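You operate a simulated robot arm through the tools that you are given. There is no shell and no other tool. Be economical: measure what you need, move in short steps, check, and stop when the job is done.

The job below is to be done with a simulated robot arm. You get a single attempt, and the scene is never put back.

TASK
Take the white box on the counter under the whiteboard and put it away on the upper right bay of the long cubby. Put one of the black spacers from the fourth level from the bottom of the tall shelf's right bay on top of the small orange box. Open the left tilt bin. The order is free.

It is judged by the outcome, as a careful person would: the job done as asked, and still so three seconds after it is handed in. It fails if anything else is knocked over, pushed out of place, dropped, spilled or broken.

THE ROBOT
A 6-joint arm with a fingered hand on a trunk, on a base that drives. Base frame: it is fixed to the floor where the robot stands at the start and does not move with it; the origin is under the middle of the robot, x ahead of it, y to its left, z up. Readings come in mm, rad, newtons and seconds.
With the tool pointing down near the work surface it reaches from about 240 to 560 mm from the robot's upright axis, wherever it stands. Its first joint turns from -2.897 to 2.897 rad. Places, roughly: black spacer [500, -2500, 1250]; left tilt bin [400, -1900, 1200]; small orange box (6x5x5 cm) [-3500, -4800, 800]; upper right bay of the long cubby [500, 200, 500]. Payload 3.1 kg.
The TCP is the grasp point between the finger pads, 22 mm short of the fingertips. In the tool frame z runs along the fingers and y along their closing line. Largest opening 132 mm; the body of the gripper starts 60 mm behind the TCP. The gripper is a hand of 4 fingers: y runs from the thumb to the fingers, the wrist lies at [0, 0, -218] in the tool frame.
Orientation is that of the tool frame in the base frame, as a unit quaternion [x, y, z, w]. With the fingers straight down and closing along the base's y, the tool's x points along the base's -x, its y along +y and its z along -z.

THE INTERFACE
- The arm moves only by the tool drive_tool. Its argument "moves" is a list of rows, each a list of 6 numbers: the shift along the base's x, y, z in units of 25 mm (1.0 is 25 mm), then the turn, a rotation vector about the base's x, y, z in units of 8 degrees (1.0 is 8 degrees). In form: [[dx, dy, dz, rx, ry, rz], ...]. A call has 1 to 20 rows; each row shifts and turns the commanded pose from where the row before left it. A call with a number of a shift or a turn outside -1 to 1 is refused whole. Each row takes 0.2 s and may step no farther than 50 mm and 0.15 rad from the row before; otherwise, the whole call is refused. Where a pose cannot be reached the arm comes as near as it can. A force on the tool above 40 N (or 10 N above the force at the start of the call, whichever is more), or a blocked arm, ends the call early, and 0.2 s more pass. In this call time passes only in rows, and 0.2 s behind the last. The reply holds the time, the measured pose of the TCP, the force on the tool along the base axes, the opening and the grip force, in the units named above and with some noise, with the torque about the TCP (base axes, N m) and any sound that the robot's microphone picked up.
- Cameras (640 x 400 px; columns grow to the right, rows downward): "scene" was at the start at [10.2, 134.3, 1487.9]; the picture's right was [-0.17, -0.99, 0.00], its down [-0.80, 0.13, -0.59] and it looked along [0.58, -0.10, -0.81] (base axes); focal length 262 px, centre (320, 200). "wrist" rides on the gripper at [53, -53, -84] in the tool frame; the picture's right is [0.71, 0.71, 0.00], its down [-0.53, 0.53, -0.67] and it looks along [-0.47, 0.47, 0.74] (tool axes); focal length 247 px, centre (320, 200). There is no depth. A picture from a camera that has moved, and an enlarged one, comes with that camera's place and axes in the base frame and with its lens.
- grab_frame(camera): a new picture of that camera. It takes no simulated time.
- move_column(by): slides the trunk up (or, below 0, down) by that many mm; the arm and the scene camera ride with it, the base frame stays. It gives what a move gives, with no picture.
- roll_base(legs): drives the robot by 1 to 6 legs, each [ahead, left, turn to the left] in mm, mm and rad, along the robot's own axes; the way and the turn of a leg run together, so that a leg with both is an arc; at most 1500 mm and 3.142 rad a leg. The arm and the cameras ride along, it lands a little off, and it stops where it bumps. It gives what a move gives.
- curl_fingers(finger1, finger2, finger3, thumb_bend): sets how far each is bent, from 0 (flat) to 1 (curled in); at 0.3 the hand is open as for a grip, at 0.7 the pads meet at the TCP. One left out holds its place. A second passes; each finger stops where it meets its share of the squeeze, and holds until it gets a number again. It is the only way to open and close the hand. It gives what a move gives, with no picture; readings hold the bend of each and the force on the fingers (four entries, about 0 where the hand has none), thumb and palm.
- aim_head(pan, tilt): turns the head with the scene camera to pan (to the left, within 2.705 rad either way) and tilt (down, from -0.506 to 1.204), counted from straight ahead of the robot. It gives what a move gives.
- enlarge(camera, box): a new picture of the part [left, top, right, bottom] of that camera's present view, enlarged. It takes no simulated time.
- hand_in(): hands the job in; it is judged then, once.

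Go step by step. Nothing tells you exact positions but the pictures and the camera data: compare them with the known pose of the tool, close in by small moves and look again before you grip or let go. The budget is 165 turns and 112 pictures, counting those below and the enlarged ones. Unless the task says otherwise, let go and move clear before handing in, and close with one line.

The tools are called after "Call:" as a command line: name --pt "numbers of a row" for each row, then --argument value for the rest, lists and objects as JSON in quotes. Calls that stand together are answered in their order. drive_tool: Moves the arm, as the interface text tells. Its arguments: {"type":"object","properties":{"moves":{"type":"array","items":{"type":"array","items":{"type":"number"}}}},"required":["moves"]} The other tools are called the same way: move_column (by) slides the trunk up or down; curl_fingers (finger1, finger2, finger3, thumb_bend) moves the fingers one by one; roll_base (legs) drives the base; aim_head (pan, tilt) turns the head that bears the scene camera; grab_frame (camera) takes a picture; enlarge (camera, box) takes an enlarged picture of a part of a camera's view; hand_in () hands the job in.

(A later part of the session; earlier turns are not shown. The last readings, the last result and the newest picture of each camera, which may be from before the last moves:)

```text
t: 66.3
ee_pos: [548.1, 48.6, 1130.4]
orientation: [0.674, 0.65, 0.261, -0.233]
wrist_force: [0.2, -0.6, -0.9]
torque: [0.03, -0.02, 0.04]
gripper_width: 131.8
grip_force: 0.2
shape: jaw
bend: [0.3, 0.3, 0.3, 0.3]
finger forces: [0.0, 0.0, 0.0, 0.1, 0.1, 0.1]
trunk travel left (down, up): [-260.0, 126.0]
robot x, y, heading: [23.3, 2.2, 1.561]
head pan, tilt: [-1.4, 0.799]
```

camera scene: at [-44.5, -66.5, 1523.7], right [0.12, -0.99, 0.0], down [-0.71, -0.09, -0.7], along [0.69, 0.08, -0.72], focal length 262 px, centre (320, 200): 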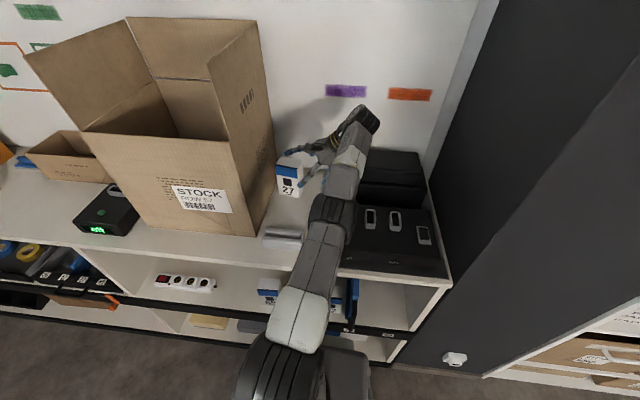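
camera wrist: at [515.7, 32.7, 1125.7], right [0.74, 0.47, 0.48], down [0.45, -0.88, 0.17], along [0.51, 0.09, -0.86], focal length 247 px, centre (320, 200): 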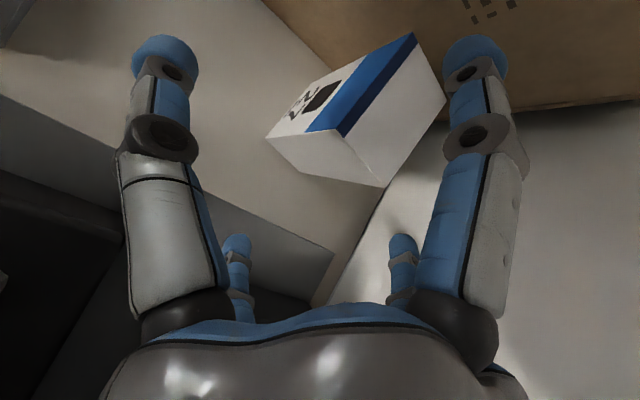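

The base can go no closer (x≈28). Turning the tool −6° matches the box's yaw and gains about 15 mm. I move to 100 mm short of the grasp.

Call:
drive_tool --pt "0.3 0 -0.6 0 0 -0.35" --pt "0.3 0 -0.6 0 0 -0.4" --pt "0.3 0 -0.6 0 0 0" --pt "0.3 0 -0.6 0 0 0" --pt "0.3 -0.1 -0.6 0 0 0" --pt "0 -0.1 -0.6 0 0 0"

Call:
grab_frame --camera "wrist"

```text
t: 67.7
ee_pos: [581.2, 42.1, 1037.7]
orientation: [0.707, 0.614, 0.273, -0.218]
wrist_force: [1.0, -0.1, -0.2]
torque: [-0.01, -0.03, -0.03]
gripper_width: 132.2
grip_force: 0.1
shape: jaw
bend: [0.3, 0.3, 0.3, 0.3]
finger forces: [0.0, 0.0, 0.0, 0.1, 0.0, 0.0]
out of reach, approached as far as the arm can: row 1, 2, 4, 5
trunk travel left (down, up): [-260.0, 126.0]
robot x, y, heading: [29.0, 6.6, 1.562]
head pan, tilt: [-1.4, 0.799]
```

```text
81 pictures are left
camera wrist: at [523.2, 36.0, 1135.0], right [0.77, 0.42, 0.48], down [0.39, -0.9, 0.17], along [0.51, 0.06, -0.86], focal length 247 px, centre (320, 200)
```

wrist: 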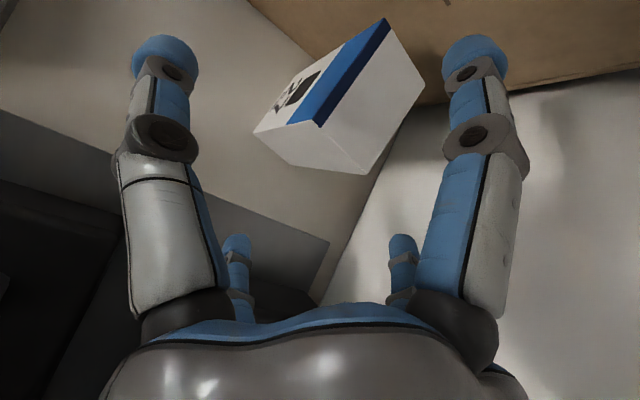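

Box corners agree (centre [604, 115], top 1012). I advance 88 mm along the fingers so the box sits between thumb and fingers.

Call:
drive_tool --pt "0.15 0.566 -0.664 0 0 0" --pt "0.15 0.566 -0.664 0 0 0" --pt "0.15 0.566 -0.664 0 0 0" --pt "0.15 0.566 -0.664 0 0 0"

Call:
grab_frame --camera "wrist"

```text
t: 68.7
ee_pos: [595.1, 99.4, 972.0]
orientation: [0.707, 0.614, 0.273, -0.219]
wrist_force: [-0.1, -0.4, 1.6]
torque: [0.08, -0.02, 0.01]
gripper_width: 131.9
grip_force: 0.1
shape: jaw
bend: [0.28, 0.3, 0.3, 0.3]
finger forces: [1.5, 0.0, 0.0, 0.1, 0.0, 0.0]
trunk travel left (down, up): [-260.0, 126.0]
robot x, y, heading: [27.6, 2.4, 1.559]
head pan, tilt: [-1.4, 0.799]
```

```text
80 pictures are left
camera wrist: at [537.1, 93.5, 1069.7], right [0.77, 0.42, 0.48], down [0.39, -0.9, 0.17], along [0.51, 0.06, -0.86], focal length 247 px, centre (320, 200)
```

wrist: 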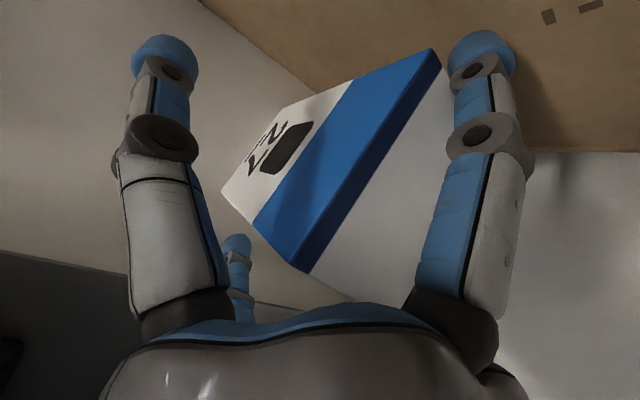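

Finger 1 lightly touches, most likely the rear-left box edge. I shift 8 mm outward (+x) to centre on the box.

Call:
drive_tool --pt "0.35 0 0 0 0 0"

Call:
enlarge --camera "wrist" --box '[340, 0, 580, 150]'

```text
t: 69.1
ee_pos: [596.6, 99.0, 972.9]
orientation: [0.707, 0.615, 0.273, -0.218]
wrist_force: [-0.6, 0.1, 1.0]
torque: [0.08, -0.05, 0.08]
gripper_width: 132.0
grip_force: 0.1
shape: jaw
bend: [0.28, 0.3, 0.3, 0.3]
finger forces: [1.6, 0.0, 0.0, 0.0, 0.0, 0.0]
out of reach, approached as far as the arm can: row 1
trunk travel left (down, up): [-260.0, 126.0]
robot x, y, heading: [28.0, 6.3, 1.56]
head pan, tilt: [-1.4, 0.799]
```

```text
2.67 times, centred on (460, 75) of wrist
camera zoom: at [539.2, 92.7, 1069.7], right [0.77, 0.42, 0.48], down [0.39, -0.9, 0.17], along [0.51, 0.06, -0.86], focal length 659 px, centre (-53, 533)
```

zoom: 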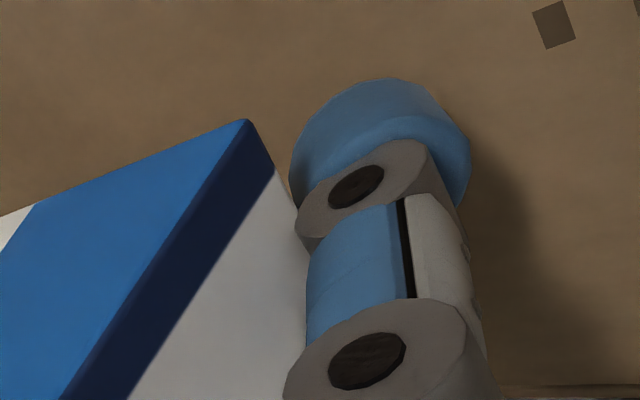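

The hand is really a cross of four fingers: finger 1 (tool +x) is what lightly touches the carton. I back off 14 mm along the fingers to clear it.

Call:
drive_tool --pt "0 -0.36 0.42 0 0 0"

Call:
enlarge --camera "wrist" --box '[160, 0, 560, 250]'

```text
t: 69.5
ee_pos: [597.8, 89.3, 981.1]
orientation: [0.707, 0.615, 0.272, -0.219]
wrist_force: [0.2, -0.9, 0.0]
torque: [0.02, -0.01, -0.01]
gripper_width: 131.8
grip_force: 0.0
shape: jaw
bend: [0.3, 0.3, 0.3, 0.3]
finger forces: [0.0, 0.0, 0.0, 0.0, 0.0, 0.0]
trunk travel left (down, up): [-260.0, 126.0]
robot x, y, heading: [26.6, 3.3, 1.565]
head pan, tilt: [-1.4, 0.799]
```

```text
1.60 times, centred on (360, 125) of wrist
camera zoom: at [539.1, 83.1, 1079.9], right [0.77, 0.42, 0.48], down [0.39, -0.9, 0.17], along [0.51, 0.06, -0.86], focal length 395 px, centre (256, 320)
```

zoom: 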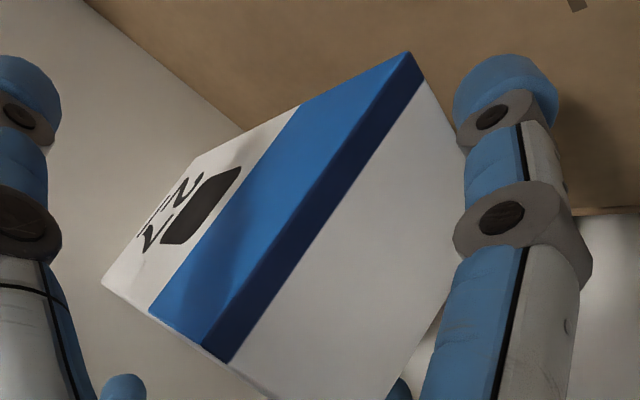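

Clear now. I close thumb and the opposing finger 2 partway first.

Call:
curl_fingers --finger2 0.5 --thumb_bend 0.5

Call:
grab_frame --camera "wrist"

```text
t: 70.5
ee_pos: [596.7, 89.2, 982.7]
orientation: [0.708, 0.614, 0.273, -0.218]
wrist_force: [0.4, -0.5, -1.1]
torque: [-0.02, 0.0, -0.03]
gripper_width: 68.2
grip_force: 0.0
shape: fingers
bend: [0.3, 0.5, 0.3, 0.5]
finger forces: [0.0, 0.0, 0.0, 0.0, 0.1, 0.1]
trunk travel left (down, up): [-260.0, 126.0]
robot x, y, heading: [24.1, 3.5, 1.563]
head pan, tilt: [-1.4, 0.799]
```

```text
77 pictures are left
camera wrist: at [539.3, 83.7, 1080.2], right [0.77, 0.42, 0.48], down [0.39, -0.9, 0.17], along [0.51, 0.06, -0.86], focal length 247 px, centre (320, 200)
```

wrist: 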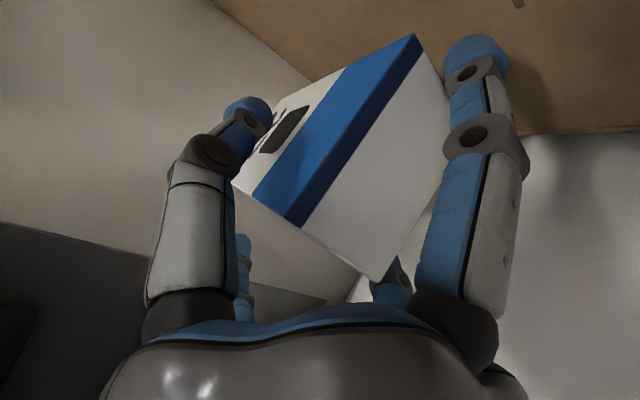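

Thumb covers the front face and finger 2 is behind. Now I squeeze.

Call:
curl_fingers --finger2 0.7 --thumb_bend 0.7

Call:
grab_frame --camera "wrist"

```text
t: 71.5
ee_pos: [597.1, 89.7, 982.5]
orientation: [0.707, 0.614, 0.273, -0.218]
wrist_force: [-0.9, 0.1, 1.0]
torque: [0.04, 0.0, 0.03]
gripper_width: 62.1
grip_force: 10.6
shape: fingers
bend: [0.3, 0.54, 0.3, 0.61]
finger forces: [0.0, 10.2, 0.0, 0.1, 11.3, 0.1]
trunk travel left (down, up): [-260.0, 126.0]
robot x, y, heading: [30.7, 3.0, 1.562]
head pan, tilt: [-1.4, 0.799]
```

```text
76 pictures are left
camera wrist: at [539.0, 83.6, 1080.4], right [0.77, 0.42, 0.48], down [0.39, -0.9, 0.17], along [0.51, 0.06, -0.86], focal length 247 px, centre (320, 200)
```

wrist: 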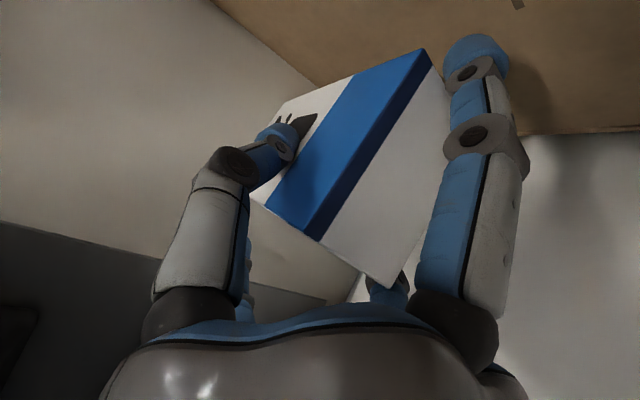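

Gripped (≈10 N). I lift slightly and check whether the box hangs straight.

Call:
drive_tool --pt "0 -0.1 0.5 0 0 0" --pt "0 -0.2 0.8 0 0 0"

Call:
grab_frame --camera "wrist"

```text
t: 72.1
ee_pos: [594.3, 81.4, 1014.2]
orientation: [0.708, 0.614, 0.273, -0.219]
wrist_force: [-0.3, -0.6, -2.4]
torque: [-0.05, 0.02, 0.01]
gripper_width: 61.9
grip_force: 10.5
shape: fingers
bend: [0.3, 0.53, 0.3, 0.61]
finger forces: [0.0, 10.5, 0.0, 0.0, 10.4, 0.0]
trunk travel left (down, up): [-260.0, 126.0]
robot x, y, heading: [29.2, 3.0, 1.56]
head pan, tilt: [-1.4, 0.799]
```

```text
75 pictures are left
camera wrist: at [537.1, 75.2, 1112.2], right [0.77, 0.42, 0.48], down [0.39, -0.9, 0.17], along [0.51, 0.06, -0.86], focal length 247 px, centre (320, 200)
```

wrist: 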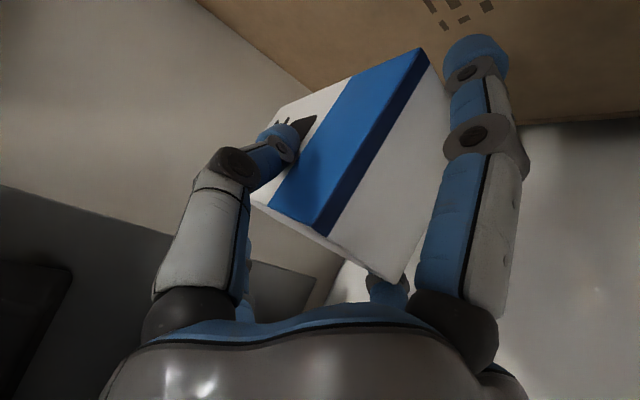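

The box is held firmly and upright. I raise the trunk and draw the arm in, away from the carton.

Call:
move_column --by 110

Call:
drive_tool --pt "-0.8 -0.5 0 0 0 0" --pt "-0.8 -0.5 0 0 0 0" --pt "-0.8 -0.5 0 0 0 0" --pt "-0.8 -0.5 0 0 0 0" --pt "-0.8 -0.3 0 0 0 0" --pt "-0.8 -0.3 0 0 0 0" --pt "-0.8 0 0 0 0 0" --pt "-0.8 0 0 0 0 0"

Call:
grab_frame --camera "scene"

```text
t: 73.5
ee_pos: [595.0, 81.1, 1125.2]
orientation: [0.707, 0.615, 0.272, -0.22]
wrist_force: [0.1, -0.5, -2.2]
torque: [-0.02, 0.02, -0.01]
gripper_width: 61.7
grip_force: 10.4
shape: fingers
bend: [0.3, 0.53, 0.3, 0.61]
finger forces: [0.0, 10.5, 0.0, 0.0, 10.5, 0.0]
trunk travel left (down, up): [-370.0, 16.0]
robot x, y, heading: [27.8, 0.5, 1.563]
head pan, tilt: [-1.4, 0.799]
```

```text
t: 75.3
ee_pos: [434.7, 15.4, 1125.0]
orientation: [0.707, 0.615, 0.273, -0.219]
wrist_force: [-1.0, -0.6, -2.2]
torque: [-0.05, 0.02, 0.03]
gripper_width: 61.5
grip_force: 10.1
shape: fingers
bend: [0.3, 0.53, 0.3, 0.61]
finger forces: [0.0, 10.5, 0.0, 0.0, 10.4, 0.1]
trunk travel left (down, up): [-370.0, 16.0]
robot x, y, heading: [28.0, 3.2, 1.559]
head pan, tilt: [-1.4, 0.799]
```

```text
74 pictures are left
camera scene: at [-43.5, -44.0, 1693.8], right [0.16, -0.99, 0.0], down [-0.71, -0.11, -0.7], along [0.69, 0.11, -0.72], focal length 262 px, centre (320, 200)
```

scene: 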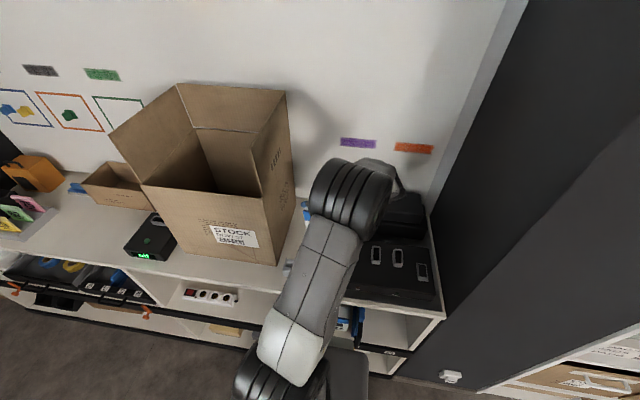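

Carton undisturbed. Now I drive away from the counter and turn the base to face it (heading 0).

Call:
roll_base --legs '[[0, 300, 0], [0, 0, -1.56]]'

Call:
aim_head --pan 0.0 --tilt 0.7

Call:
grab_frame --camera "scene"

```text
t: 81.1
ee_pos: [-250.1, -400.7, 1124.7]
orientation: [0.935, -0.053, 0.348, 0.034]
wrist_force: [0.5, 0.5, -2.1]
torque: [0.01, 0.05, -0.03]
gripper_width: 61.4
grip_force: 10.8
shape: fingers
bend: [0.3, 0.53, 0.3, 0.61]
finger forces: [0.0, 10.2, 0.0, 0.1, 10.2, 0.1]
trunk travel left (down, up): [-370.0, 16.0]
robot x, y, heading: [-272.5, 6.2, 0.017]
head pan, tilt: [-1.4, 0.799]
```

```text
t: 82.7
ee_pos: [-251.1, -400.6, 1123.9]
orientation: [0.935, -0.052, 0.348, 0.033]
wrist_force: [-0.5, -0.4, -2.2]
torque: [0.0, 0.06, -0.03]
gripper_width: 61.5
grip_force: 10.1
shape: fingers
bend: [0.3, 0.53, 0.3, 0.61]
finger forces: [0.1, 10.2, 0.0, 0.1, 10.1, 0.1]
trunk travel left (down, up): [-370.0, 16.0]
robot x, y, heading: [-276.5, 5.2, 0.018]
head pan, tilt: [0.0, 0.7]
```

```text
73 pictures are left
camera scene: at [-255.4, 152.1, 1702.1], right [0.02, -1.0, 0.0], down [-0.64, -0.01, -0.76], along [0.76, 0.01, -0.64], focal length 262 px, centre (320, 200)
```

scene: 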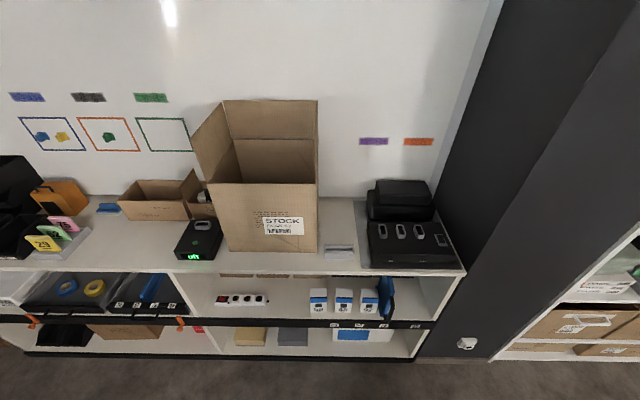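

Excellent view of the bay. I lower the trunk to see it frontally and measure.

Call:
move_column --by -340

Call:
aim_head --pan 0.0 --tilt 0.75

Call:
enlarge --camera "scene" --box '[180, 150, 500, 350]'

```text
t: 86.0
ee_pos: [-251.4, -402.0, 783.1]
orientation: [0.935, -0.053, 0.349, 0.034]
wrist_force: [-0.3, -0.2, -1.9]
torque: [0.01, 0.03, -0.03]
gripper_width: 61.7
grip_force: 10.5
shape: fingers
bend: [0.3, 0.53, 0.3, 0.61]
finger forces: [0.1, 10.2, 0.1, 0.0, 10.1, 0.0]
trunk travel left (down, up): [-30.0, 356.0]
robot x, y, heading: [-277.7, 9.0, 0.016]
head pan, tilt: [0.0, 0.7]
```

```text
t: 86.6
ee_pos: [-250.4, -401.3, 783.6]
orientation: [0.935, -0.052, 0.348, 0.033]
wrist_force: [-0.1, -0.5, -1.9]
torque: [0.01, 0.03, 0.0]
gripper_width: 61.5
grip_force: 9.2
shape: fingers
bend: [0.3, 0.53, 0.3, 0.61]
finger forces: [0.1, 10.2, 0.1, 0.0, 10.1, 0.0]
trunk travel left (down, up): [-30.0, 356.0]
robot x, y, heading: [-275.8, 5.5, 0.02]
head pan, tilt: [0.0, 0.75]
```

```text
2.00 times, centred on (340, 250) of scene
camera zoom: at [-257.4, 152.2, 1357.0], right [0.02, -1.0, 0.0], down [-0.68, -0.01, -0.73], along [0.73, 0.01, -0.68], focal length 523 px, centre (280, 100)
```

zoom: 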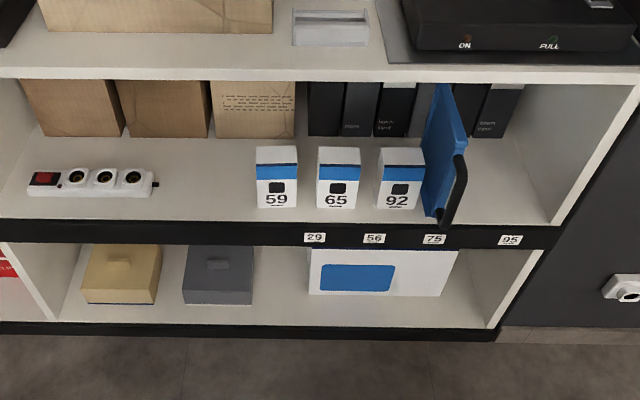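

The gap between the power strip (ends y≈407) and box 59 (starts y≈208) is about 200 mm wide, shelf z≈525, with cartons behind at x≈519. I swing the arm to the front in an arc, squaring up the yaw.

Call:
drive_tool --pt "1 0.34 0 0 0 0" --pt "1 0.34 0 0 0 0" --pt "1 0.34 0 0 0 0" --pt "1 0.34 0 0 0 0" --pt "1 0.34 0 0 0 0" --pt "1 0.34 0 0 0 0" --pt "1 0.34 0 0 0 0" --pt "1 0.34 0 0 0 0" --pt "1 0.34 0 0 0 0" --pt "0.67 0.93 0 0 0 0.2" --pt "0.67 0.93 0 0 0 0.2" --pt "0.67 0.93 0 0 0 0.2" --pt "0.67 0.93 0 0 0 0.2" --pt "0.67 0.93 0 0 0 0.27" --pt "0.67 0.93 0 0 0 0" --pt "0.67 0.93 0 0 0 0" --pt "0.67 0.93 0 0 0 0" --pt "0.67 0.93 0 0 0 0"

Call:
grab_frame --camera "scene"

```text
t: 90.4
ee_pos: [123.8, -114.2, 783.0]
orientation: [0.937, 0.018, 0.35, 0.007]
wrist_force: [0.2, 0.4, -2.8]
torque: [0.01, 0.01, -0.01]
gripper_width: 61.7
grip_force: 10.2
shape: fingers
bend: [0.3, 0.53, 0.3, 0.61]
finger forces: [0.1, 10.1, 0.1, 0.0, 10.1, 0.0]
trunk travel left (down, up): [-30.0, 356.0]
robot x, y, heading: [-277.7, 4.8, 0.015]
head pan, tilt: [0.0, 0.75]
```

```text
71 pictures are left
camera scene: at [-257.0, 152.6, 1356.9], right [0.02, -1.0, 0.0], down [-0.68, -0.01, -0.73], along [0.73, 0.01, -0.68], focal length 262 px, centre (320, 200)
```

scene: 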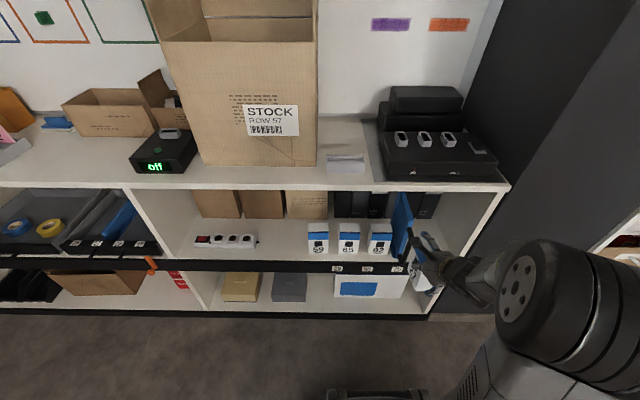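

The pose is good. I drive left 360 mm, then lower the tool to bay height while still in front of the cubby.

Call:
roll_base --legs '[[0, 360, -0.015]]'

Call:
drive_tool --pt "0 0.8 -0.8 0 0 0" --pt "0 0.8 -0.8 0 0 0" --pt "0 0.7 -0.8 0 0 0" --pt "0 0 -0.8 0 0 0" --pt "0 0 -0.8 0 0 0" --pt "0 0 -0.8 0 0 0"

Call:
grab_frame --camera "scene"

Call:
grab_frame --camera "wrist"

```text
t: 92.7
ee_pos: [119.9, 236.5, 784.5]
orientation: [0.937, 0.009, 0.35, 0.011]
wrist_force: [0.4, -0.1, -2.1]
torque: [0.04, 0.03, -0.01]
gripper_width: 61.6
grip_force: 10.4
shape: fingers
bend: [0.3, 0.53, 0.3, 0.61]
finger forces: [0.0, 10.3, 0.0, 0.1, 10.1, 0.0]
trunk travel left (down, up): [-30.0, 356.0]
robot x, y, heading: [-278.1, 360.9, 0.005]
head pan, tilt: [0.0, 0.75]
```

```text
t: 94.1
ee_pos: [120.1, 294.4, 664.8]
orientation: [0.937, 0.01, 0.35, 0.009]
wrist_force: [0.1, -0.4, -1.4]
torque: [-0.01, 0.0, -0.01]
gripper_width: 61.6
grip_force: 10.0
shape: fingers
bend: [0.3, 0.53, 0.3, 0.61]
finger forces: [0.0, 10.4, 0.0, 0.0, 10.1, 0.0]
trunk travel left (down, up): [-30.0, 356.0]
robot x, y, heading: [-275.2, 364.1, -0.0]
head pan, tilt: [0.0, 0.75]
```

```text
70 pictures are left
camera scene: at [-257.7, 509.9, 1357.0], right [0.0, -1.0, 0.0], down [-0.68, 0.0, -0.73], along [0.73, 0.0, -0.68], focal length 262 px, centre (320, 200)
```

scene: 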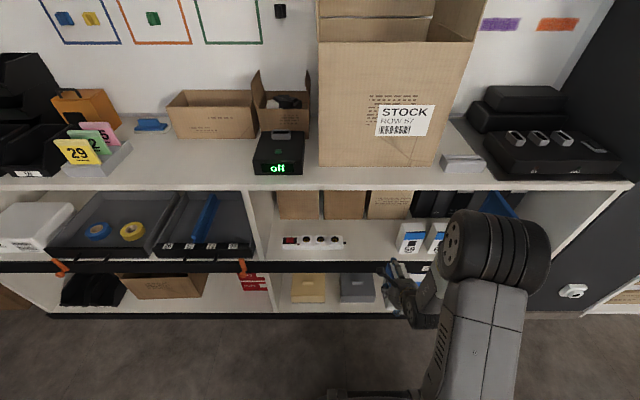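

```text
69 pictures are left
camera wrist: at [104.7, 349.9, 763.3], right [0.54, -0.69, 0.48], down [-0.83, -0.53, 0.17], along [0.14, -0.49, -0.86], focal length 247 px, centre (320, 200)
```

wrist: 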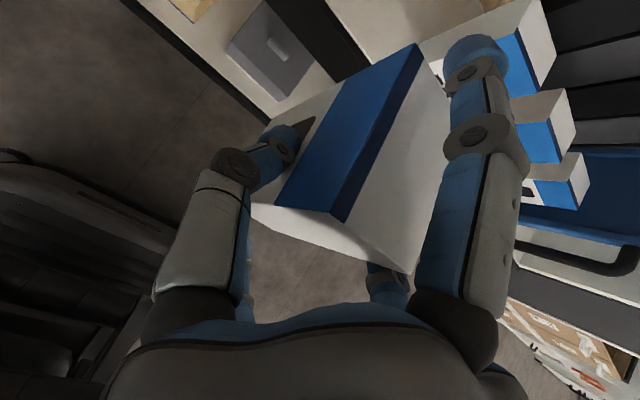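

Gap confirmed (y 208–413). I drive the base 110 mm ahead and shift the tool 18 mm left, then check before entering.

Call:
roll_base --legs '[[110, 0, 0]]'

Call:
drive_tool --pt "0 0.6 0 0 0 0"

Call:
enlarge --camera "scene" --box '[240, 180, 560, 380]'

Call:
grab_frame --camera "wrist"

```text
t: 95.3
ee_pos: [230.8, 295.0, 664.7]
orientation: [0.937, 0.011, 0.349, 0.008]
wrist_force: [0.2, -0.2, -2.2]
torque: [0.0, 0.06, 0.01]
gripper_width: 61.5
grip_force: 10.4
shape: fingers
bend: [0.3, 0.53, 0.3, 0.61]
finger forces: [0.0, 10.2, 0.0, 0.0, 10.2, 0.1]
trunk travel left (down, up): [-30.0, 356.0]
robot x, y, heading: [-169.1, 365.1, 0.002]
head pan, tilt: [0.0, 0.75]
```

```text
t: 95.7
ee_pos: [230.4, 299.6, 666.3]
orientation: [0.937, 0.013, 0.349, 0.004]
wrist_force: [0.3, 0.1, -1.5]
torque: [-0.02, 0.04, -0.04]
gripper_width: 61.7
grip_force: 10.1
shape: fingers
bend: [0.3, 0.53, 0.3, 0.61]
finger forces: [0.0, 10.4, 0.1, 0.0, 10.3, 0.1]
out of reach, approached as far as the arm can: row 1
trunk travel left (down, up): [-30.0, 356.0]
robot x, y, heading: [-171.0, 364.9, 0.006]
head pan, tilt: [0.0, 0.75]
```

```text
2.00 times, centred on (400, 280) of scene
camera zoom: at [-148.4, 510.0, 1357.0], right [0.0, -1.0, 0.0], down [-0.68, 0.0, -0.73], along [0.73, 0.0, -0.68], focal length 523 px, centre (160, 40)
```

zoom: 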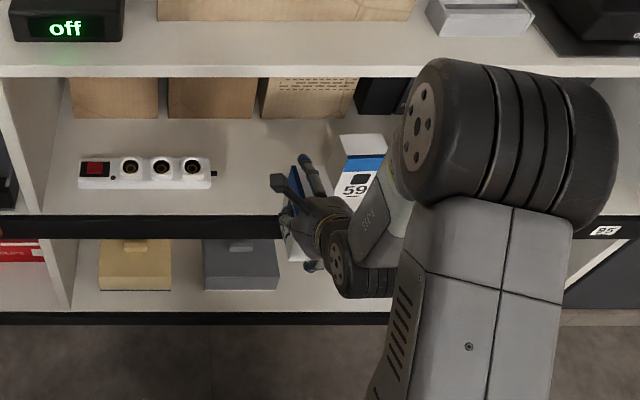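

```text
67 pictures are left
camera wrist: at [213.9, 354.6, 764.5], right [0.55, -0.69, 0.47], down [-0.82, -0.54, 0.17], along [0.14, -0.48, -0.86], focal length 247 px, centre (320, 200)
```

wrist: 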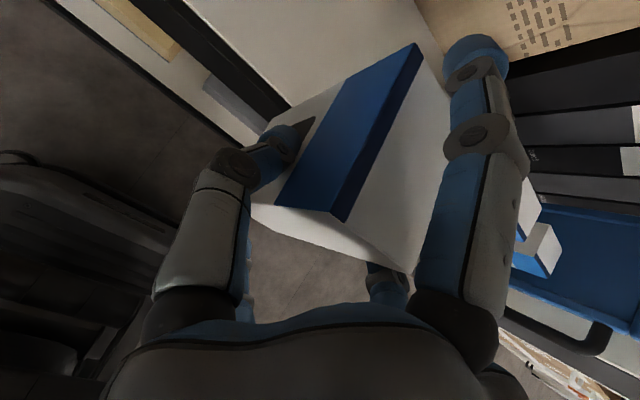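

Too close in for that shift; I shift the base 14 mm left instead, then extend the arm into the bay at z≈665.

Call:
roll_base --legs '[[0, 14, 0]]'

Call:
drive_tool --pt "0.8 0 0 0 0 0" --pt "0.8 0 0 0 0 0" --pt "0.8 0 0 0 0 0" --pt "0.8 0 0 0 0 0"

Call:
enlarge --camera "scene" --box '[240, 180, 560, 380]'

Call:
grab_frame --camera "wrist"

```text
t: 96.5
ee_pos: [229.8, 314.2, 666.5]
orientation: [0.937, 0.012, 0.349, 0.005]
wrist_force: [-0.5, -0.2, -2.2]
torque: [0.01, 0.05, -0.02]
gripper_width: 61.7
grip_force: 9.9
shape: fingers
bend: [0.3, 0.53, 0.3, 0.61]
finger forces: [0.1, 10.3, 0.0, 0.0, 10.2, 0.1]
trunk travel left (down, up): [-30.0, 356.0]
robot x, y, heading: [-168.8, 378.3, 0.005]
head pan, tilt: [0.0, 0.75]
```

```text
t: 97.5
ee_pos: [309.3, 313.2, 666.2]
orientation: [0.937, 0.013, 0.349, 0.004]
wrist_force: [-0.8, -0.8, -2.3]
torque: [0.04, 0.0, -0.02]
gripper_width: 61.6
grip_force: 10.0
shape: fingers
bend: [0.3, 0.53, 0.3, 0.61]
finger forces: [0.1, 10.3, 0.1, 0.1, 10.3, 0.0]
trunk travel left (down, up): [-30.0, 356.0]
robot x, y, heading: [-174.3, 375.5, 0.001]
head pan, tilt: [0.0, 0.75]
```

```text
2.00 times, centred on (400, 280) of scene
camera zoom: at [-148.2, 524.2, 1356.9], right [0.0, -1.0, 0.0], down [-0.68, 0.0, -0.73], along [0.73, 0.0, -0.68], focal length 523 px, centre (160, 40)
```

zoom: 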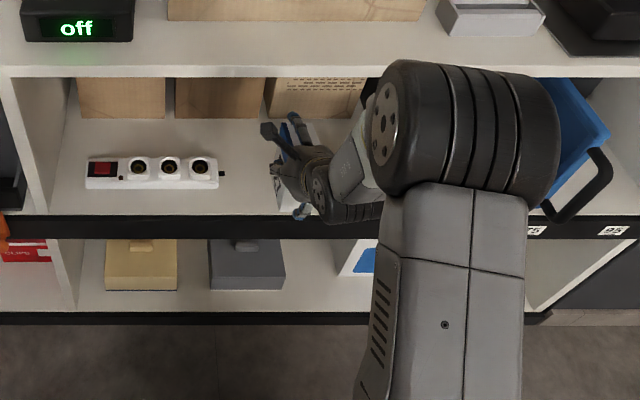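

```text
65 pictures are left
camera wrist: at [294.4, 369.1, 764.0], right [0.55, -0.69, 0.47], down [-0.82, -0.54, 0.17], along [0.14, -0.48, -0.86], focal length 247 px, centre (320, 200)
```

wrist: 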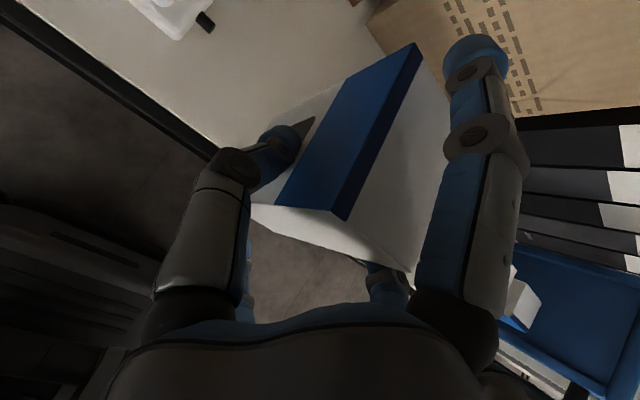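

The box has sagged about 6° in the grip (bottom toward me), so I correct the tool pitch by −6° while advancing to x≈360.

Call:
drive_tool --pt "0.7 0 0 0 -0.4 0" --pt "0.7 0 0 0 -0.35 0" --pt "0.6 0 -0.4 0 0 0" --pt "0 0 -0.6 0 0 0"

Call:
grab_frame --camera "wrist"

Call:
enlarge --camera "scene" --box '[240, 180, 560, 380]'

```text
t: 98.5
ee_pos: [360.3, 313.6, 641.9]
orientation: [0.917, 0.013, 0.398, 0.003]
wrist_force: [-0.7, 0.5, -2.4]
torque: [-0.03, 0.02, -0.02]
gripper_width: 61.8
grip_force: 10.9
shape: fingers
bend: [0.3, 0.53, 0.3, 0.61]
finger forces: [0.1, 10.3, 0.0, 0.1, 10.4, 0.0]
trunk travel left (down, up): [-30.0, 356.0]
robot x, y, heading: [-167.9, 380.7, 0.004]
head pan, tilt: [0.0, 0.75]
```

```text
64 pictures are left
camera wrist: at [334.6, 368.4, 738.5], right [0.5, -0.69, 0.53], down [-0.84, -0.54, 0.08], along [0.23, -0.48, -0.85], focal length 247 px, centre (320, 200)
```

wrist: 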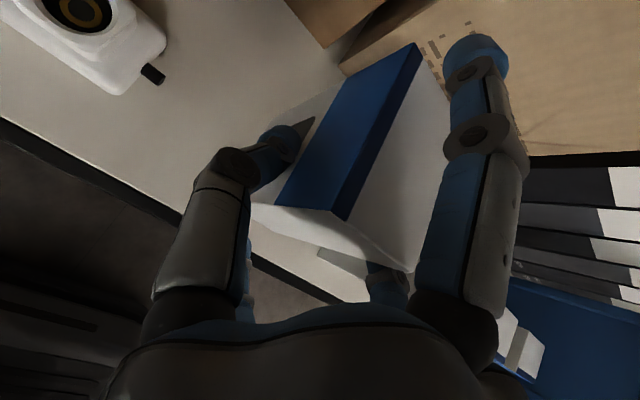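

```text
2.00 times, centred on (400, 280) of scene
camera zoom: at [-148.1, 524.2, 1356.9], right [0.0, -1.0, 0.0], down [-0.68, 0.0, -0.73], along [0.73, 0.0, -0.68], focal length 523 px, centre (160, 40)
```

zoom: 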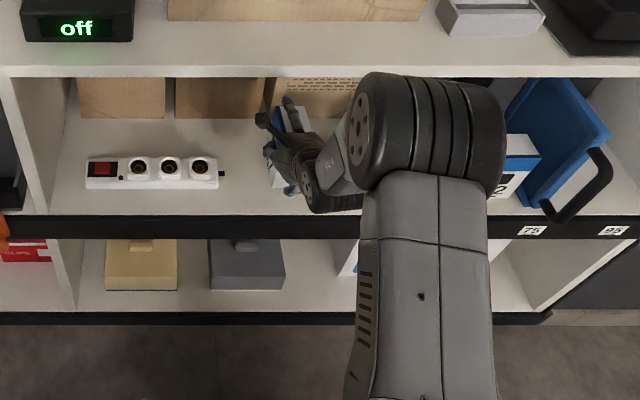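

I descend in small steps watching the force.

Call:
drive_tool --pt "0 0 -0.4 0 0 0" --pt "0 0 -0.2 0 0 0" --pt "0 0 -0.1 0 0 0"

Call:
enlarge --camera "wrist" --box '[200, 50, 520, 330]'

```text
t: 99.3
ee_pos: [360.0, 313.0, 623.7]
orientation: [0.918, 0.013, 0.397, 0.002]
wrist_force: [0.9, 0.5, -2.9]
torque: [0.02, 0.04, 0.0]
gripper_width: 61.6
grip_force: 10.4
shape: fingers
bend: [0.3, 0.53, 0.3, 0.61]
finger forces: [0.0, 10.4, 0.0, 0.1, 10.3, 0.0]
trunk travel left (down, up): [-30.0, 356.0]
robot x, y, heading: [-169.6, 380.7, -0.005]
head pan, tilt: [0.0, 0.75]
```

```text
1.43 times, centred on (360, 190) of wrist
camera zoom: at [334.1, 366.6, 720.6], right [0.5, -0.69, 0.53], down [-0.83, -0.54, 0.08], along [0.23, -0.48, -0.85], focal length 353 px, centre (263, 214)
```

zoom: 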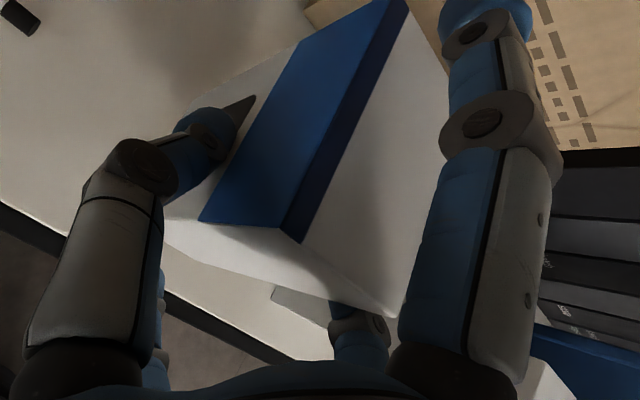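

Call:
drive_tool --pt "0 0 -0.15 0 0 0" --pt "0 0 -0.12 0 0 0"

```text
t: 99.9
ee_pos: [360.2, 313.3, 617.4]
orientation: [0.918, 0.013, 0.397, 0.001]
wrist_force: [-0.6, 0.6, -2.7]
torque: [0.0, 0.02, -0.01]
gripper_width: 61.4
grip_force: 10.6
shape: fingers
bend: [0.3, 0.53, 0.3, 0.61]
finger forces: [0.0, 10.4, 0.0, 0.1, 10.3, 0.0]
trunk travel left (down, up): [-30.0, 356.0]
robot x, y, heading: [-166.9, 377.3, 0.004]
head pan, tilt: [0.0, 0.75]
```

No contact yet. I curl finger 3 slightly in (it hangs lowest, near the lip) and continue down in small steps.

Call:
curl_fingers --finger3 0.35

Call:
drive_tool --pt "0 0 -0.12 0 0 0" --pt "0 0 -0.12 0 0 0"

Call:
enlarge --camera "scene" --box '[320, 200, 440, 290]'

```text
t: 100.9
ee_pos: [359.2, 312.3, 616.7]
orientation: [0.918, 0.014, 0.397, 0.0]
wrist_force: [0.1, -0.5, -2.4]
torque: [-0.02, 0.06, 0.0]
gripper_width: 61.7
grip_force: 10.5
shape: fingers
bend: [0.3, 0.53, 0.35, 0.61]
finger forces: [0.0, 10.3, 0.0, 0.0, 10.3, 0.0]
trunk travel left (down, up): [-30.0, 356.0]
robot x, y, heading: [-171.0, 377.8, 0.004]
head pan, tilt: [0.0, 0.75]
```

```text
t: 101.5
ee_pos: [359.6, 312.9, 612.0]
orientation: [0.918, 0.013, 0.397, 0.001]
wrist_force: [-0.8, 0.3, -2.2]
torque: [0.01, 0.07, 0.03]
gripper_width: 61.7
grip_force: 10.3
shape: fingers
bend: [0.3, 0.53, 0.35, 0.61]
finger forces: [0.0, 10.4, 0.1, 0.1, 10.3, 0.0]
trunk travel left (down, up): [-30.0, 356.0]
robot x, y, heading: [-170.2, 377.1, 0.0]
head pan, tilt: [0.0, 0.75]
```

```text
4.44 times, centred on (380, 245) of scene
camera zoom: at [-148.3, 524.2, 1356.9], right [0.0, -1.0, 0.0], down [-0.68, 0.0, -0.73], along [0.73, 0.0, -0.68], focal length 1163 px, centre (53, 0)
```

zoom: 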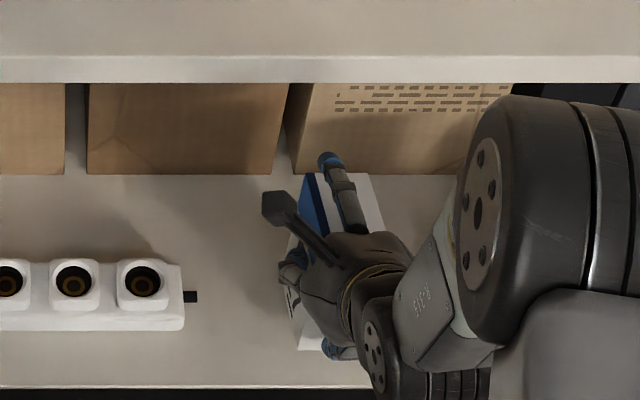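

Call:
drive_tool --pt "0 0 -0.12 0 0 0" --pt "0 0 -0.12 0 0 0" --pt "0 0 -0.1 0 0 0"

```text
t: 102.3
ee_pos: [360.7, 310.1, 603.7]
orientation: [0.918, 0.015, 0.397, 0.0]
wrist_force: [-0.2, -0.1, -1.2]
torque: [-0.01, 0.05, -0.02]
gripper_width: 61.9
grip_force: 10.1
shape: fingers
bend: [0.3, 0.53, 0.35, 0.61]
finger forces: [0.0, 10.4, 0.0, 0.0, 10.4, 0.0]
out of reach, approached as far as the arm can: row 3
trunk travel left (down, up): [-30.0, 356.0]
robot x, y, heading: [-167.8, 378.7, 0.001]
head pan, tilt: [0.0, 0.75]
```

Near arm limit; I continue down by trunk in 3 mm steps.

Call:
move_column --by -3

Call:
enlarge --camera "wrist" --box '[200, 50, 520, 330]'

```text
t: 102.8
ee_pos: [360.1, 309.8, 600.6]
orientation: [0.918, 0.014, 0.397, 0.001]
wrist_force: [-0.3, 2.1, 4.4]
torque: [-0.05, -0.08, 0.01]
gripper_width: 61.9
grip_force: 10.2
shape: fingers
bend: [0.3, 0.53, 0.35, 0.61]
finger forces: [0.0, 9.9, 0.0, 0.0, 11.2, 0.1]
trunk travel left (down, up): [-27.0, 359.0]
robot x, y, heading: [-170.2, 374.8, -0.001]
head pan, tilt: [0.0, 0.75]
```

```text
1.43 times, centred on (360, 190) of wrist
camera zoom: at [334.7, 365.0, 697.3], right [0.5, -0.69, 0.53], down [-0.83, -0.55, 0.08], along [0.23, -0.48, -0.85], focal length 353 px, centre (263, 214)
```

zoom: 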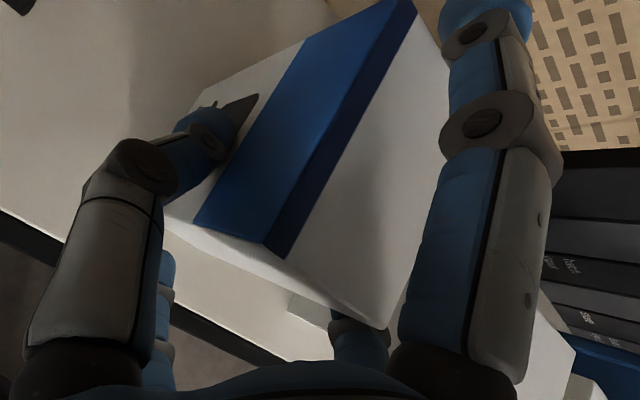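

Contact with the shelf (box settled flat). I release thumb and finger 2 moderately.

Call:
curl_fingers --finger2 0.47 --thumb_bend 0.5

Call:
grab_frame --camera "wrist"

```text
t: 103.8
ee_pos: [359.9, 310.2, 600.1]
orientation: [0.917, 0.013, 0.398, 0.001]
wrist_force: [-0.5, -0.6, -0.3]
torque: [-0.01, 0.0, 0.0]
gripper_width: 68.6
grip_force: 0.0
shape: fingers
bend: [0.3, 0.47, 0.35, 0.5]
finger forces: [0.1, 0.1, 0.0, 0.0, 0.0, 0.1]
trunk travel left (down, up): [-27.0, 359.0]
robot x, y, heading: [-169.8, 374.7, 0.003]
head pan, tilt: [0.0, 0.75]
```

```text
59 pictures are left
camera wrist: at [334.6, 364.9, 696.7], right [0.5, -0.69, 0.52], down [-0.83, -0.55, 0.08], along [0.23, -0.48, -0.85], focal length 247 px, centre (320, 200)
```

wrist: 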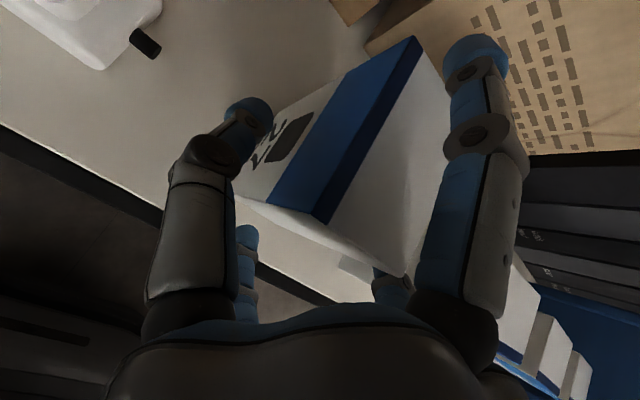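

Box stands free. I open a bit more, lift straight up 45 mm so finger 1 clears the top, then withdraw.

Call:
curl_fingers --finger1 0.2 --finger2 0.4 --thumb_bend 0.4 --finger3 0.3

Call:
move_column --by 45

Call:
drive_tool --pt "-0.6 0 0.4 0 0 0" --pt "-0.6 0 0.4 0 0 0" --pt "-0.8 0 0 0 0 0" --pt "-0.8 0 0 0 0 0" --pt "-0.8 0 0 0 0 0"

Call:
roll_base --legs '[[-250, 0, 0]]'

Call:
enlarge --camera "scene" --box '[200, 100, 600, 350]'

```text
t: 104.8
ee_pos: [360.5, 310.7, 599.5]
orientation: [0.918, 0.013, 0.397, 0.001]
wrist_force: [-0.4, -0.1, -0.3]
torque: [0.01, -0.01, 0.01]
gripper_width: 85.8
grip_force: 0.1
shape: fingers
bend: [0.2, 0.4, 0.3, 0.4]
finger forces: [0.0, 0.0, 0.0, 0.0, 0.0, 0.0]
trunk travel left (down, up): [-27.0, 359.0]
robot x, y, heading: [-175.3, 374.0, 0.002]
head pan, tilt: [0.0, 0.75]
```

```text
t: 105.7
ee_pos: [360.5, 310.7, 645.0]
orientation: [0.918, 0.014, 0.397, 0.0]
wrist_force: [0.1, 0.7, 1.1]
torque: [0.01, -0.04, 0.0]
gripper_width: 85.2
grip_force: 0.1
shape: fingers
bend: [0.2, 0.4, 0.3, 0.4]
finger forces: [0.0, 0.0, 0.1, 0.1, 0.1, 0.1]
trunk travel left (down, up): [-72.0, 314.0]
robot x, y, heading: [-168.0, 380.0, 0.003]
head pan, tilt: [0.0, 0.75]
```

```text
t: 106.9
ee_pos: [269.7, 311.4, 664.8]
orientation: [0.917, 0.015, 0.398, -0.001]
wrist_force: [0.3, 0.1, -0.6]
torque: [0.0, 0.03, 0.01]
gripper_width: 85.7
grip_force: 0.1
shape: fingers
bend: [0.2, 0.4, 0.3, 0.4]
finger forces: [0.0, 0.0, 0.0, 0.1, 0.0, 0.1]
trunk travel left (down, up): [-72.0, 314.0]
robot x, y, heading: [-167.8, 379.8, 0.001]
head pan, tilt: [0.0, 0.75]
```

```text
t: 108.7
ee_pos: [20.4, 311.1, 664.8]
orientation: [0.917, 0.015, 0.398, -0.002]
wrist_force: [0.4, 0.0, 0.7]
torque: [-0.02, 0.0, 0.01]
gripper_width: 85.5
grip_force: 0.0
shape: fingers
bend: [0.2, 0.4, 0.3, 0.4]
finger forces: [0.1, 0.1, 0.0, 0.0, 0.0, 0.0]
trunk travel left (down, up): [-72.0, 314.0]
robot x, y, heading: [-419.3, 382.5, 0.003]
head pan, tilt: [0.0, 0.75]
```

```text
1.60 times, centred on (400, 225) of scene
camera zoom: at [-399.7, 523.7, 1399.1], right [0.0, -1.0, 0.0], down [-0.68, 0.0, -0.73], along [0.73, 0.0, -0.68], focal length 419 px, centre (192, 160)
```

zoom: 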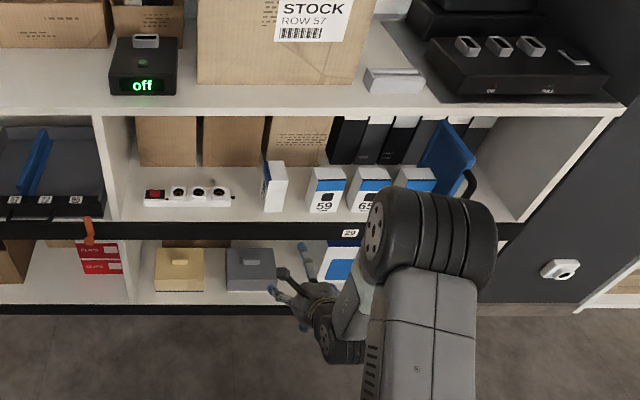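

The white box stands in the bay. Now I raise the trunk and drive right along the tall shelf, looking as I go.

Call:
move_column --by 250

Call:
roll_base --legs '[[120, 0, 0], [0, -1200, 0]]'

Call:
aim_head --pan -0.9 --tilt 0.35

Call:
grab_frame --camera "scene"

Call:
aim_head --pan -1.7 --tilt 0.6

Call:
grab_frame --camera "scene"

```text
t: 111.3
ee_pos: [21.2, 310.8, 915.3]
orientation: [0.918, 0.016, 0.396, -0.003]
wrist_force: [0.2, -0.6, -1.0]
torque: [0.02, 0.0, -0.02]
gripper_width: 85.4
grip_force: 0.0
shape: fingers
bend: [0.2, 0.4, 0.3, 0.4]
finger forces: [0.0, 0.0, 0.0, 0.1, 0.0, 0.0]
trunk travel left (down, up): [-322.0, 64.0]
robot x, y, heading: [-417.5, 375.0, 0.001]
head pan, tilt: [0.0, 0.75]
```

```text
t: 118.1
ee_pos: [135.1, -875.9, 915.1]
orientation: [0.918, 0.012, 0.397, -0.001]
wrist_force: [-0.4, -0.6, -0.6]
torque: [0.03, -0.02, 0.02]
gripper_width: 85.6
grip_force: 0.0
shape: fingers
bend: [0.2, 0.4, 0.3, 0.4]
finger forces: [0.1, 0.0, 0.0, 0.1, 0.0, 0.0]
trunk travel left (down, up): [-322.0, 64.0]
robot x, y, heading: [-306.4, -801.5, -0.001]
head pan, tilt: [0.0, 0.75]
```

```text
t: 119.3
ee_pos: [134.9, -877.3, 915.9]
orientation: [0.918, 0.011, 0.397, 0.0]
wrist_force: [0.3, -0.3, -0.2]
torque: [0.0, 0.0, -0.04]
gripper_width: 85.8
grip_force: 0.1
shape: fingers
bend: [0.2, 0.4, 0.3, 0.4]
finger forces: [0.0, 0.1, 0.0, 0.0, 0.0, 0.0]
trunk travel left (down, up): [-322.0, 64.0]
robot x, y, heading: [-303.1, -806.0, -0.004]
head pan, tilt: [-0.901, 0.351]
```

```text
57 pictures are left
camera scene: at [-307.8, -732.9, 1685.2], right [-0.79, -0.62, 0.0], down [-0.21, 0.27, -0.94], along [0.58, -0.74, -0.34], focal length 262 px, centre (320, 200)
```

scene: 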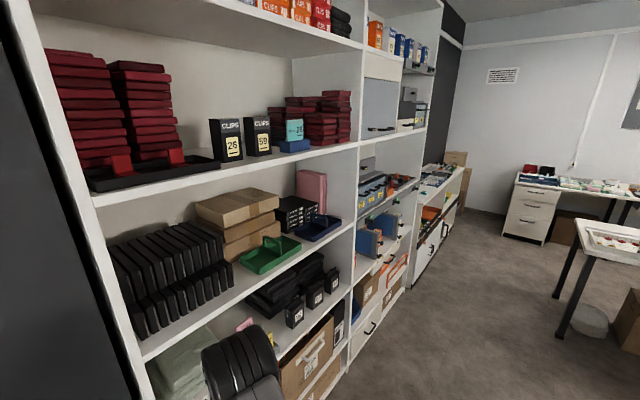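

```text
t: 120.5
ee_pos: [134.9, -878.1, 915.9]
orientation: [0.918, 0.012, 0.398, -0.001]
wrist_force: [-0.5, -0.7, -0.1]
torque: [-0.02, 0.0, 0.0]
gripper_width: 85.2
grip_force: 0.1
shape: fingers
bend: [0.2, 0.4, 0.3, 0.4]
finger forces: [0.0, 0.0, 0.0, 0.0, 0.0, 0.1]
trunk travel left (down, up): [-322.0, 64.0]
robot x, y, heading: [-302.9, -804.9, -0.008]
head pan, tilt: [-1.7, 0.6]
```

```text
56 pictures are left
camera scene: at [-377.1, -747.2, 1662.5], right [-0.99, 0.14, 0.0], down [0.08, 0.56, -0.83], along [-0.11, -0.82, -0.56], focal length 262 px, centre (320, 200)
```

scene: 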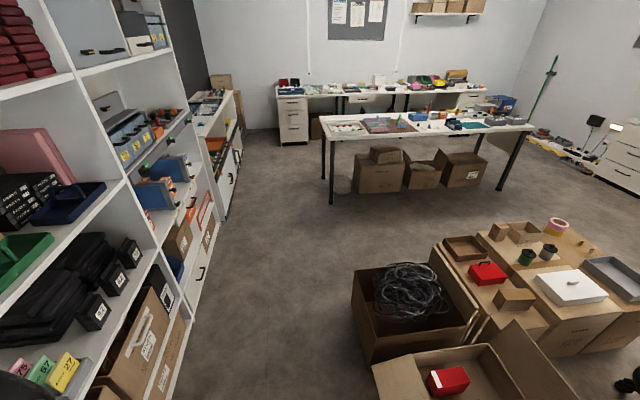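

The corridor is clear. I continue right to y≈-1700 and look at the right bay.

Call:
roll_base --legs '[[0, -1000, 0.008]]'

Call:
aim_head --pan -0.25 --tilt 0.4

Call:
grab_frame --camera "scene"

Call:
aim_head --pan -0.9 --tilt 0.4

Call:
grab_frame --camera "scene"

```text
t: 125.7
ee_pos: [131.2, -1883.6, 915.4]
orientation: [0.918, 0.013, 0.397, -0.001]
wrist_force: [-1.0, 0.8, 0.9]
torque: [-0.06, 0.01, -0.02]
gripper_width: 85.5
grip_force: 0.1
shape: fingers
bend: [0.2, 0.4, 0.3, 0.4]
finger forces: [0.0, 0.1, 0.0, 0.0, 0.0, 0.0]
trunk travel left (down, up): [-322.0, 64.0]
robot x, y, heading: [-309.6, -1816.3, -0.005]
head pan, tilt: [-1.7, 0.6]
```

```text
t: 127.2
ee_pos: [130.9, -1883.4, 916.0]
orientation: [0.918, 0.014, 0.397, -0.001]
wrist_force: [0.1, 0.1, -0.4]
torque: [0.0, 0.03, 0.01]
gripper_width: 85.5
grip_force: 0.0
shape: fingers
bend: [0.2, 0.4, 0.3, 0.4]
finger forces: [0.0, 0.1, 0.0, 0.0, 0.1, 0.1]
trunk travel left (down, up): [-322.0, 64.0]
robot x, y, heading: [-307.3, -1820.4, 0.002]
head pan, tilt: [-0.25, 0.4]
```

```text
55 pictures are left
camera scene: at [-280.6, -1692.2, 1680.6], right [-0.25, -0.97, 0.0], down [-0.38, 0.1, -0.92], along [0.89, -0.23, -0.39], focal length 262 px, centre (320, 200)
```

scene: 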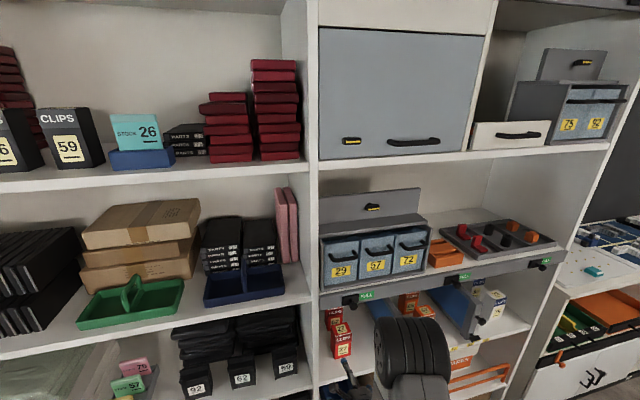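

```text
t: 128.3
ee_pos: [130.2, -1883.4, 915.1]
orientation: [0.918, 0.013, 0.397, -0.001]
wrist_force: [0.3, 0.0, 0.1]
torque: [0.01, -0.01, 0.04]
gripper_width: 85.4
grip_force: 0.1
shape: fingers
bend: [0.2, 0.4, 0.3, 0.4]
finger forces: [0.0, 0.0, 0.0, 0.0, 0.0, 0.0]
trunk travel left (down, up): [-322.0, 64.0]
robot x, y, heading: [-306.6, -1818.4, -0.006]
head pan, tilt: [-0.901, 0.4]
```

```text
54 pictures are left
camera scene: at [-312.8, -1741.8, 1680.7], right [-0.78, -0.62, 0.0], down [-0.24, 0.3, -0.92], along [0.57, -0.72, -0.39], focal length 262 px, centre (320, 200)
```

scene: 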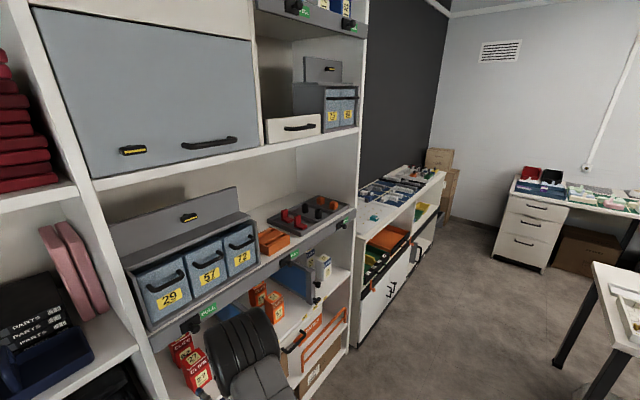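

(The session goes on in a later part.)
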